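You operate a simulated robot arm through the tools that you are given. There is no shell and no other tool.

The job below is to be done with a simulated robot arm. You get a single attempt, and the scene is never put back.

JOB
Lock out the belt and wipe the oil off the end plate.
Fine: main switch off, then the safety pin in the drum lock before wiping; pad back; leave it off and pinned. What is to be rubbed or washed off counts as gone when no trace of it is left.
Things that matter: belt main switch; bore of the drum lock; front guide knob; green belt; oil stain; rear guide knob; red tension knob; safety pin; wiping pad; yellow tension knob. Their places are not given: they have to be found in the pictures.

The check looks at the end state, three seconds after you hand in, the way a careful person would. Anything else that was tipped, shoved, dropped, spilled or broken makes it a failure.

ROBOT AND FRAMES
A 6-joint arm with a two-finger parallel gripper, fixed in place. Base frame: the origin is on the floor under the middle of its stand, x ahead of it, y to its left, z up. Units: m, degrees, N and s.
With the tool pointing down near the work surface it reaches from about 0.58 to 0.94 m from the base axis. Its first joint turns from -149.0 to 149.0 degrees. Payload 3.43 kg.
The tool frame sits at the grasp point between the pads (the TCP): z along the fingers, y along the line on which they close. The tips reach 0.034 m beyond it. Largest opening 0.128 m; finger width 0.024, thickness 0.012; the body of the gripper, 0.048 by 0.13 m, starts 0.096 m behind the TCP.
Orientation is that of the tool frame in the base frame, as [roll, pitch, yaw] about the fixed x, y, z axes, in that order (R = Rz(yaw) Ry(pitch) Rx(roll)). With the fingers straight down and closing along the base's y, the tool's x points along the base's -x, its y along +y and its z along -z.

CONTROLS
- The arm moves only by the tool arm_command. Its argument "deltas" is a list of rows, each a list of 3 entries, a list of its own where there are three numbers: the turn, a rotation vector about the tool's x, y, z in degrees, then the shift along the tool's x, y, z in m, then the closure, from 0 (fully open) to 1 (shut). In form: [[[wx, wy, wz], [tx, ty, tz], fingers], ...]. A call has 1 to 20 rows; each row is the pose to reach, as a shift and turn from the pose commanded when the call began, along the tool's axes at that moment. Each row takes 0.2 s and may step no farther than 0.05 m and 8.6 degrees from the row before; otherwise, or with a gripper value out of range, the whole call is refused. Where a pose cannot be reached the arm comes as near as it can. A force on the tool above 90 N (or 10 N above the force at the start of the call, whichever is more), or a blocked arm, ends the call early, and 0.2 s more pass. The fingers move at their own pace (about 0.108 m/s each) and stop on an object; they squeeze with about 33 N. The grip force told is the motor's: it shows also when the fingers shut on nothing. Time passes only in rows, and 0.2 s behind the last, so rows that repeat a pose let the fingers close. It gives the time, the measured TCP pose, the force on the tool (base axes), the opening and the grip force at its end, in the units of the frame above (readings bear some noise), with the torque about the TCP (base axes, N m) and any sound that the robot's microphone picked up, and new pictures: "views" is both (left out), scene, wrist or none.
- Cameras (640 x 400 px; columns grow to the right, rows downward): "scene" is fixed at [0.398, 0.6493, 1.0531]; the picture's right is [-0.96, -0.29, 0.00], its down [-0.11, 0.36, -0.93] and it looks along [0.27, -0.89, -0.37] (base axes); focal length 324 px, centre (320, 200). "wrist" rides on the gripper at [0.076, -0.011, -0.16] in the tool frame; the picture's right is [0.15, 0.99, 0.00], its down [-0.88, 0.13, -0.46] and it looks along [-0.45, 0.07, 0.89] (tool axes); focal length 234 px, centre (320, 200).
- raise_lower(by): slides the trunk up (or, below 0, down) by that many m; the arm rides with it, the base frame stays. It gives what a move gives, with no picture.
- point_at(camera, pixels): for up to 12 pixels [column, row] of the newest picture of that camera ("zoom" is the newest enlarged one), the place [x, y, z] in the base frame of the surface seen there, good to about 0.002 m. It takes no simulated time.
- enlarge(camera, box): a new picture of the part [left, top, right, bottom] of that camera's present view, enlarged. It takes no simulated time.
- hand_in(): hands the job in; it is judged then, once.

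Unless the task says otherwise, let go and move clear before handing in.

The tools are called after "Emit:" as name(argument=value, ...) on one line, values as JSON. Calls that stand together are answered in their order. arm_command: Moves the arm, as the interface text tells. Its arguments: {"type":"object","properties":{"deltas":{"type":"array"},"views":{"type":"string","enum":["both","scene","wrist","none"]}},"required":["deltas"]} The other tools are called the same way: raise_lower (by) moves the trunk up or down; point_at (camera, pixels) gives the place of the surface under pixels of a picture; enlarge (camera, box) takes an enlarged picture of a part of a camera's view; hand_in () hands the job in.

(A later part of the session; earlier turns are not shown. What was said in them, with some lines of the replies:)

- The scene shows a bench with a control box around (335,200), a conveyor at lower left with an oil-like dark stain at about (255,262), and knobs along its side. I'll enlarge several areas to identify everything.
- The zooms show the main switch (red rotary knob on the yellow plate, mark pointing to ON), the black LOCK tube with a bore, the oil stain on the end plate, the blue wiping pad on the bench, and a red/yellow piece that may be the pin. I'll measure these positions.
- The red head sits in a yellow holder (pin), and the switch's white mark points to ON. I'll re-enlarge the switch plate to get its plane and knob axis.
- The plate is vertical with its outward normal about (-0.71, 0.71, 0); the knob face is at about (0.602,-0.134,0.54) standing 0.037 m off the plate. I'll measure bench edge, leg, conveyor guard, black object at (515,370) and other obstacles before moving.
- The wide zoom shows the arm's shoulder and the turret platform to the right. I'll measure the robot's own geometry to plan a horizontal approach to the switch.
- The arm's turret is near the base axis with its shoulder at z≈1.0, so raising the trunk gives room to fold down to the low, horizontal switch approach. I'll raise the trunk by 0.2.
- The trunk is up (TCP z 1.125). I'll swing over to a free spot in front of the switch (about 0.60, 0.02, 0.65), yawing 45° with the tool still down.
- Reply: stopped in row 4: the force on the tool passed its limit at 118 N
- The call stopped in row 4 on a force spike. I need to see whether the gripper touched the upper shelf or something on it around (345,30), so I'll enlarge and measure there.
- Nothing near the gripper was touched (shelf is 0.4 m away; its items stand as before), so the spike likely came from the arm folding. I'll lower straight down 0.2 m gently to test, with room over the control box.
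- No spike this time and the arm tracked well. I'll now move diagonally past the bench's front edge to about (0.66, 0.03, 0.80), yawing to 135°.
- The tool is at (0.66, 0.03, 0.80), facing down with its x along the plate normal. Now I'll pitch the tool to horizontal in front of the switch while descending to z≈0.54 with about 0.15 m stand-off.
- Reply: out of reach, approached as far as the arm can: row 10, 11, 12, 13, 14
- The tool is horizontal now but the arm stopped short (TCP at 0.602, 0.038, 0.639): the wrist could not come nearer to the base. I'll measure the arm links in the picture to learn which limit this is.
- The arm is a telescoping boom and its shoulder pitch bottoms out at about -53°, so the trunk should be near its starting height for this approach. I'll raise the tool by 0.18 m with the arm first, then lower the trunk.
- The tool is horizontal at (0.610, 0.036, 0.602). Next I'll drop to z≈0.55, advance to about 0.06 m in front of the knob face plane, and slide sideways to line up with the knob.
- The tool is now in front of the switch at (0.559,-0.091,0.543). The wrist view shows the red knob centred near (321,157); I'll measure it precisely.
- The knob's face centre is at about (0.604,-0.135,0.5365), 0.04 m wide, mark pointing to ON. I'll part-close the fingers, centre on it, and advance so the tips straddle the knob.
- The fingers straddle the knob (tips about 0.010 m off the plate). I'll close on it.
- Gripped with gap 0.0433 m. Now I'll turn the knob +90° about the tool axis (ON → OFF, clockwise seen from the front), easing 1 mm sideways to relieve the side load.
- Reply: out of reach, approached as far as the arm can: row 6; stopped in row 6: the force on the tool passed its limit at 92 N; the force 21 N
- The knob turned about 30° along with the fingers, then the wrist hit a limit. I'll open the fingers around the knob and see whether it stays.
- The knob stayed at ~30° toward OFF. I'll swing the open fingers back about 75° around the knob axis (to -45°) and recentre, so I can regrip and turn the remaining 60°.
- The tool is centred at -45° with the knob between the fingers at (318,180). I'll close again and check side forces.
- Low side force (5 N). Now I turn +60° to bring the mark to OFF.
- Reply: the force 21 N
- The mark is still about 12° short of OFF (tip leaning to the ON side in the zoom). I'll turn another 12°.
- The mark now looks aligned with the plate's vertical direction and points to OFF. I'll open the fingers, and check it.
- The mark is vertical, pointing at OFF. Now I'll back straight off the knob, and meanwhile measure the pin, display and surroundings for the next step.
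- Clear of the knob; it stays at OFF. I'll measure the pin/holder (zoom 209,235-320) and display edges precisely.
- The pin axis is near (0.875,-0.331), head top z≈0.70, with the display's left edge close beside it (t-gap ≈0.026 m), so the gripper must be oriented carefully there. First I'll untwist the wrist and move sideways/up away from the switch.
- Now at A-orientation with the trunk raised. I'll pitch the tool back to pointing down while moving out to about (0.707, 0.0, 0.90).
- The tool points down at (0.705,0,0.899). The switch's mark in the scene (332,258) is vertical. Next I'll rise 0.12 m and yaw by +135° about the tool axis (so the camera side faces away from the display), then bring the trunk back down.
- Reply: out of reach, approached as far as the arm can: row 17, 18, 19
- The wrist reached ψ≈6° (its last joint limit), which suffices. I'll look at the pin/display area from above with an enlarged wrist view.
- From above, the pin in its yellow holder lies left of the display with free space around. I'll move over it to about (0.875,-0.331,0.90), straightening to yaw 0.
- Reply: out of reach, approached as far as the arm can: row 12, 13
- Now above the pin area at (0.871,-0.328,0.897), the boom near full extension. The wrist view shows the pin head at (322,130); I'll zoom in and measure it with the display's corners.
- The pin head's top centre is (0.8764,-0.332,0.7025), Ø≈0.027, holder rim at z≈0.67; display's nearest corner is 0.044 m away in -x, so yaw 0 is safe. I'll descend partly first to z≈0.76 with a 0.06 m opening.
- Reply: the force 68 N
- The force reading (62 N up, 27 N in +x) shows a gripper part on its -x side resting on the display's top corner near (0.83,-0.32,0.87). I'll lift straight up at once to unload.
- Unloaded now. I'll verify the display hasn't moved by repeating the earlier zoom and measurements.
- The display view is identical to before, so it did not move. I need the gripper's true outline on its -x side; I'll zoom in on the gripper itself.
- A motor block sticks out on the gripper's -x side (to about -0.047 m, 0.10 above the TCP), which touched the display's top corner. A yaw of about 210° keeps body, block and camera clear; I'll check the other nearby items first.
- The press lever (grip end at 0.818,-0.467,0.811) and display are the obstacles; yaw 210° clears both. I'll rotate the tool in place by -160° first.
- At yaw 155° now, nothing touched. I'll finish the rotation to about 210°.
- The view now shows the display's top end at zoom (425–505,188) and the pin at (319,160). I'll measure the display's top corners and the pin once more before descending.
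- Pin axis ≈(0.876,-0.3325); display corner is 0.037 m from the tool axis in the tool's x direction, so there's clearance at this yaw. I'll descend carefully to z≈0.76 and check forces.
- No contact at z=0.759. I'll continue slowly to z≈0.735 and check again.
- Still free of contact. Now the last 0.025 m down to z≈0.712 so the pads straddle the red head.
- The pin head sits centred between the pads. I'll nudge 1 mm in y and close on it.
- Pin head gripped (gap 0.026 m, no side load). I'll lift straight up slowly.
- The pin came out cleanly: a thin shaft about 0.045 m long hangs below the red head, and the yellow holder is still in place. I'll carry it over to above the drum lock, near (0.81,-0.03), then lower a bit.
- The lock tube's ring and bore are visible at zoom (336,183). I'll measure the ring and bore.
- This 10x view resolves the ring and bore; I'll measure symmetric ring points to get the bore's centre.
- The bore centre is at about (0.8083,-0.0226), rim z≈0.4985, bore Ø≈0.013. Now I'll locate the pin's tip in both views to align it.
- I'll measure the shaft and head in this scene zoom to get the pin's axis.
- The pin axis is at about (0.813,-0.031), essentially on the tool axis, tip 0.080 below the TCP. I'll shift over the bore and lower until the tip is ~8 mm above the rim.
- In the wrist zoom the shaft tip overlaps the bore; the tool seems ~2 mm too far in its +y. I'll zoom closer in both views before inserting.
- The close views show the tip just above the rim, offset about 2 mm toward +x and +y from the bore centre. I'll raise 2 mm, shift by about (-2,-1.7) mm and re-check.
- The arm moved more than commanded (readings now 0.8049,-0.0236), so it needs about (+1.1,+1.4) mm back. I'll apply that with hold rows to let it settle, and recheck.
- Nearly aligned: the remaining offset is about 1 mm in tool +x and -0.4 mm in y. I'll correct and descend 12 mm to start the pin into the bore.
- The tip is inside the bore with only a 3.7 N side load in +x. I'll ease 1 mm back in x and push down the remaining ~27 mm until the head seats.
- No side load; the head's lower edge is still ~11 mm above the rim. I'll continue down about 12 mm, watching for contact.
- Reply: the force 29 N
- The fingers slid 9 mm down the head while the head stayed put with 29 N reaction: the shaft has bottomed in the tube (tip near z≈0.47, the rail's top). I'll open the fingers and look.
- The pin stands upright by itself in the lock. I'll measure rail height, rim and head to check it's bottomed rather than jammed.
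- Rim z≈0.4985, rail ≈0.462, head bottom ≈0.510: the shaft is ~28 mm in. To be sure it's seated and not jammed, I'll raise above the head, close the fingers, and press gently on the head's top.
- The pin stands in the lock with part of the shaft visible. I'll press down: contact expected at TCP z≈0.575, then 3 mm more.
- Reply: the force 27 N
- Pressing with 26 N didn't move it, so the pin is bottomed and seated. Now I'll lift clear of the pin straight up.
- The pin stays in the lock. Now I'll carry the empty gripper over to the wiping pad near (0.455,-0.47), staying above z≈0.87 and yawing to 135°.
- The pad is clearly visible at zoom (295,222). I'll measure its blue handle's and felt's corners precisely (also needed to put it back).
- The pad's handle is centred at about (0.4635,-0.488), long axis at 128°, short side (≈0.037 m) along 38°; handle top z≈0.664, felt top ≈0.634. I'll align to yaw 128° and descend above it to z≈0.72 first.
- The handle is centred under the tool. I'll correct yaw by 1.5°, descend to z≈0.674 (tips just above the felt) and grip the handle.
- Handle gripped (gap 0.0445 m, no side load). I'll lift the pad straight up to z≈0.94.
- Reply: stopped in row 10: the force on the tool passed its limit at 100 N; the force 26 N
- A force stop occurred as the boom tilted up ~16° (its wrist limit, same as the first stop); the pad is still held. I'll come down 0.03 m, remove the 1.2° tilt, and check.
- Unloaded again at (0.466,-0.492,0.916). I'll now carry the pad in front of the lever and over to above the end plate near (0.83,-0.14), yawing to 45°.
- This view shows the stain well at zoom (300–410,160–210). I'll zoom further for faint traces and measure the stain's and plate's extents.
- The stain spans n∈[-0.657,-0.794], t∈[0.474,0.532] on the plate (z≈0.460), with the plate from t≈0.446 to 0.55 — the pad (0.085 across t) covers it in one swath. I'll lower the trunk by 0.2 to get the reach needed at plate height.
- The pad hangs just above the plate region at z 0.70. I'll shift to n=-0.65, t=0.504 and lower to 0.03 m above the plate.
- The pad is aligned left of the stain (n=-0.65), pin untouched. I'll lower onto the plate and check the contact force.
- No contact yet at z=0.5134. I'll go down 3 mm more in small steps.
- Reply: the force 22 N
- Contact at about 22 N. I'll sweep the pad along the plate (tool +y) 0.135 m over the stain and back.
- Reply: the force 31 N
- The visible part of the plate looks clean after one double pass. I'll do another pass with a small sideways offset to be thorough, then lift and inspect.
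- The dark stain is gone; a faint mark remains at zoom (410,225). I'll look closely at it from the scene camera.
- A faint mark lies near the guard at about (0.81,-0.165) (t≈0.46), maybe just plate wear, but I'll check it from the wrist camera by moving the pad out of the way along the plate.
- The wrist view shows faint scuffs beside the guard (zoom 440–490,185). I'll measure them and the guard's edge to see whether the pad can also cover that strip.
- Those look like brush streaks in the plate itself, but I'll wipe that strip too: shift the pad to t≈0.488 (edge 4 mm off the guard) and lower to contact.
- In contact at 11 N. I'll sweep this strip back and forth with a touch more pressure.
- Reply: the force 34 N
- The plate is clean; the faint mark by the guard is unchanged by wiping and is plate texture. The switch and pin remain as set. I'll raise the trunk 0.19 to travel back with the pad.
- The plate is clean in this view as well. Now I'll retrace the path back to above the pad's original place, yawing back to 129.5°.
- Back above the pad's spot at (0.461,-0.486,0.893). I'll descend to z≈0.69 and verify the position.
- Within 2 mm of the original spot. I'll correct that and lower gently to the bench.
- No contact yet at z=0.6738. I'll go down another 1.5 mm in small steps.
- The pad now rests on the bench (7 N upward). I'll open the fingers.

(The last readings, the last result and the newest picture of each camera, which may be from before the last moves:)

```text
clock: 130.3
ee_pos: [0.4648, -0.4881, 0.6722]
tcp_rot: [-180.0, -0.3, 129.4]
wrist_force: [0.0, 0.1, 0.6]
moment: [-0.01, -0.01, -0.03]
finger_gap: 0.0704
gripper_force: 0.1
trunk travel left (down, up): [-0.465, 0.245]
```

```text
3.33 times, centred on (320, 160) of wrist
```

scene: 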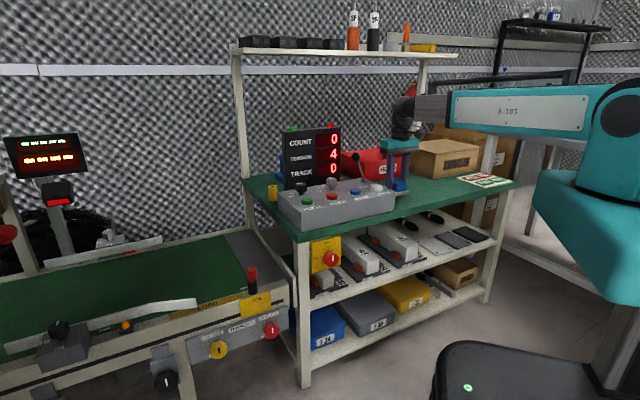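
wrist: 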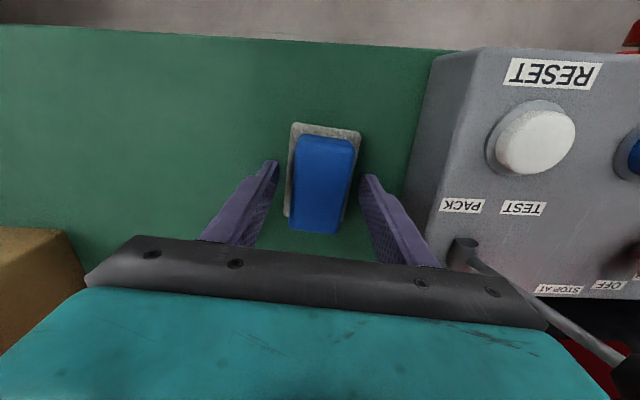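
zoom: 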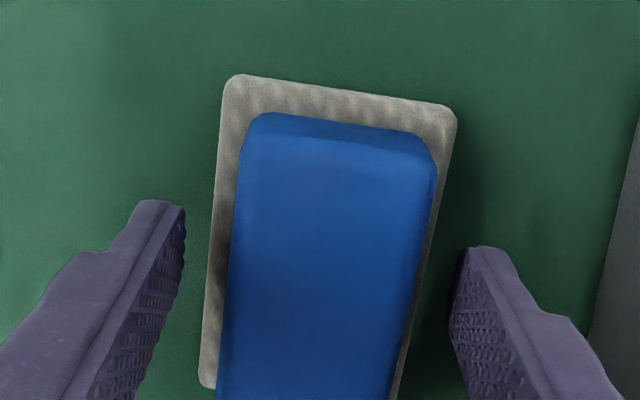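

The pad is released in place. I'll lift straight up clear of it and then inspect everything.

Emit:
arm_command(deltas=[[[0, 0, 0], [0, 0, -0.008], 0.45], [[0, 0, 0], [0, 0, -0.025], 0.45], [[0, 0, 0], [0, 0, -0.055], 0.45], [[0, 0, 0], [0, 0, -0.085], 0.45], [[0, 0, 0], [0, 0, -0.115], 0.45], [[0, 0, 0], [0, 0, -0.145], 0.45], [[0, 0, 0], [0, 0, -0.175], 0.45], [[0, 0, 0], [0, 0, -0.195], 0.45], [[0, 0, 0], [0, 0, -0.205], 0.45]])

Emit:
enlarge(camera="wrist", box=[200, 40, 440, 220])

Emit:
enlarge(camera="scene", box=[370, 170, 430, 210])

Emit:
enlarge(camera="scene", box=[300, 230, 350, 280])

Emit:
enlarge(camera="scene", box=[140, 220, 300, 320])

Emit:
enlarge(camera="scene", box=[0, 280, 200, 400])

```text
clock: 132.3
ee_pos: [0.466, -0.4873, 0.8758]
tcp_rot: [179.9, -0.3, 129.5]
wrist_force: [0.6, 0.3, -0.2]
moment: [0.02, 0.03, 0.04]
finger_gap: 0.0704
gripper_force: 0.0
trunk travel left (down, up): [-0.465, 0.245]
```

scene: 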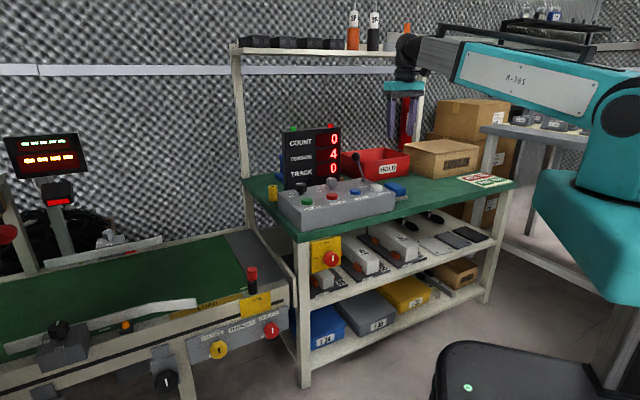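
wrist: 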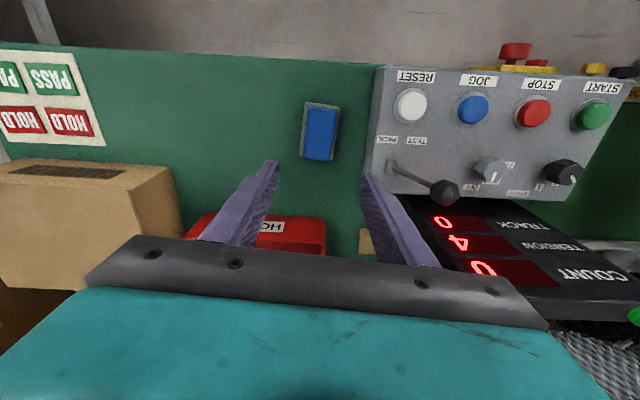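

```text
2.22 times, centred on (320, 130) of wrist
```

zoom: 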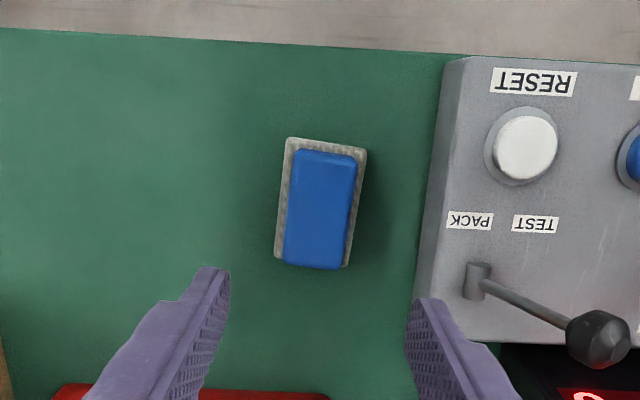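

```text
10.00 times, centred on (400, 190) of scene
```

zoom: 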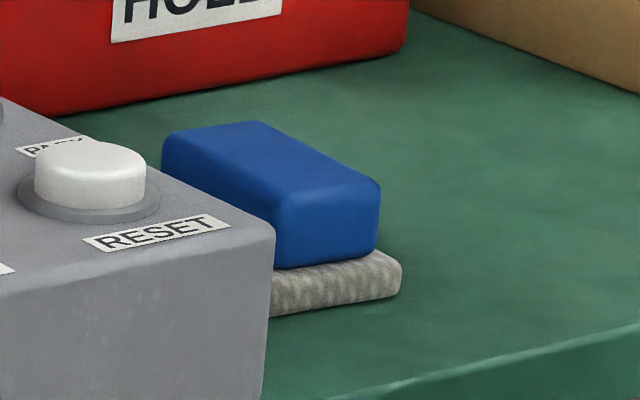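

```text
8.00 times, centred on (325, 255) of scene
```

zoom: 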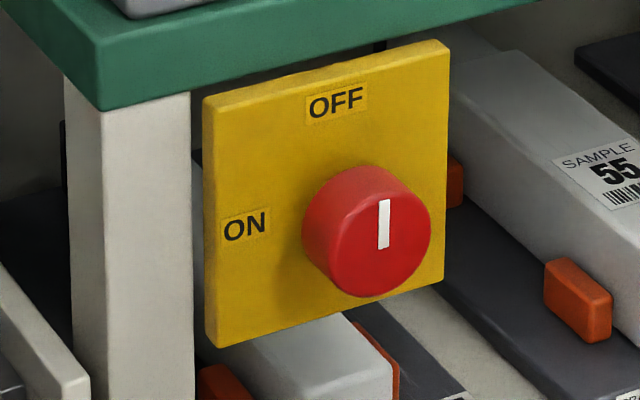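

```text
4.00 times, centred on (220, 270) of scene
```

zoom: 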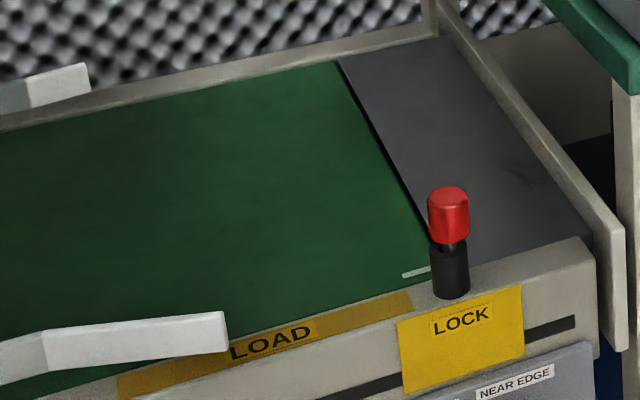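

```text
3.20 times, centred on (100, 340) of scene
```

zoom: 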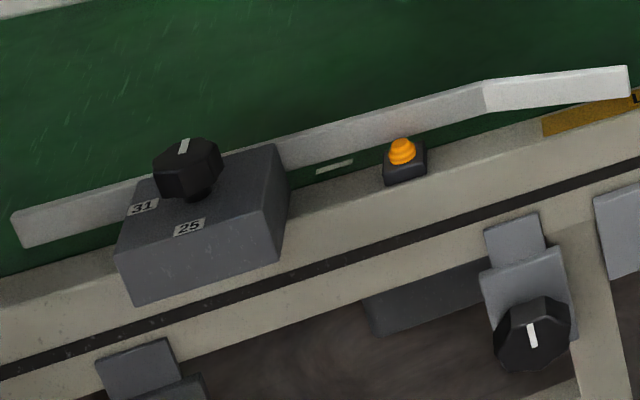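

Switch at OFF, pin in the lock, pad back within ~2–3 mm of its original place, knobs unchanged. I'll take one more high-zoom look at the plate and the pin.

Emit:
enlarge(camera="scene", box=[235, 235, 285, 275])

Emit:
enlarge(camera="scene", box=[233, 255, 273, 300])

Emit:
enlarge(camera="scene", box=[200, 300, 300, 380])

Emit:
enlarge(camera="scene", box=[250, 120, 430, 240])

```text
10.00 times, centred on (260, 255) of scene
```

zoom: 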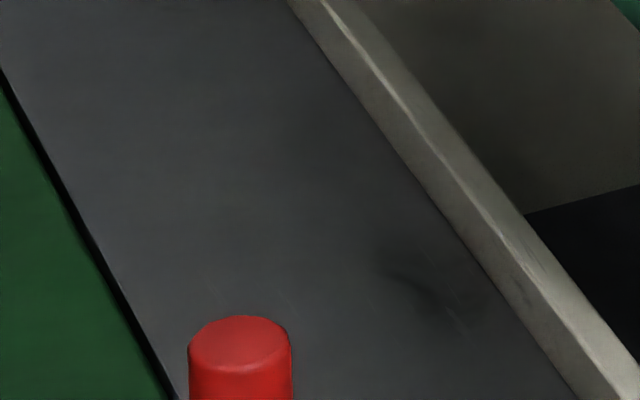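

```text
8.89 times, centred on (253, 278) of scene
```

zoom: 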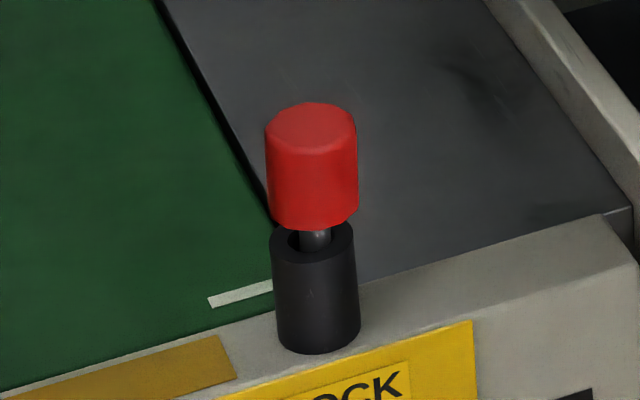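

```text
5.00 times, centred on (250, 340) of scene
```

zoom: 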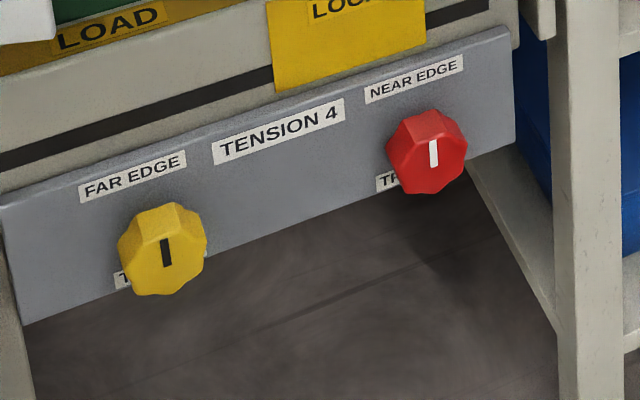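

```text
3.33 times, centred on (340, 180) of scene
```

zoom: 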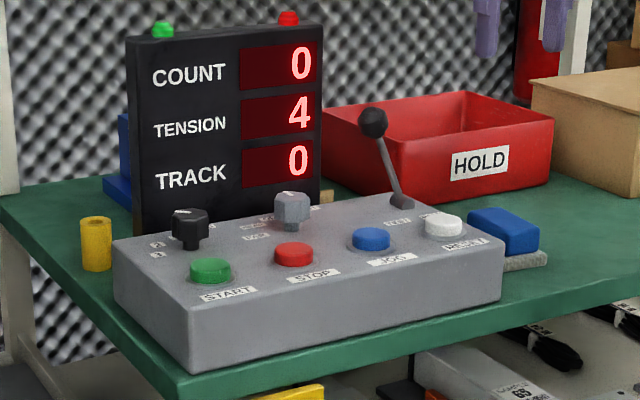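

The plate is free of oil apart from its own fixed texture. The pin stands in the lock, the switch mark points to OFF, and the pad is back. The control box, display and conveyor knobs look as they did at the start. The gripper is open and clear, so I'm handing in.

Emit:
hand_in()

```text
The job is handed in.
```

I've handed the job in: the belt is switched off and pinned, and the oil is wiped off the end plate. The result of the check has not come back to me.

- **Main switch:** turned from ON to OFF, with the mark within about 1° of vertical. It took two grips because the wrist reached its turning limit partway.
- **Safety pin:** seated in the drum lock before wiping. The shaft is about 28 mm into the bore with the head roughly 11 mm above the rim. Pressing on it with 26 N did not move it, so I take it to be bottomed.
- **Oil stain:** no trace visible after three double passes. One faint mark near the guard was there before wiping and did not change when wiped, so I take it to be plate texture.
- **Wiping pad:** back on the bench within about 3 mm of where it was, turned by 2–3° at most.

**Contacts along the way:**
- While I was lining up for the pin, a part of the gripper pressed on the top corner of the display with about 62 N. Measurements and pictures before and after matched, so it does not appear to have moved.
- Two force stops, at 118 N and 100 N, came while the arm was carried high. I put them down to the arm's own wrist limit, since nothing nearby was touched.

The control box and the knobs on the conveyor looked unchanged at the end.
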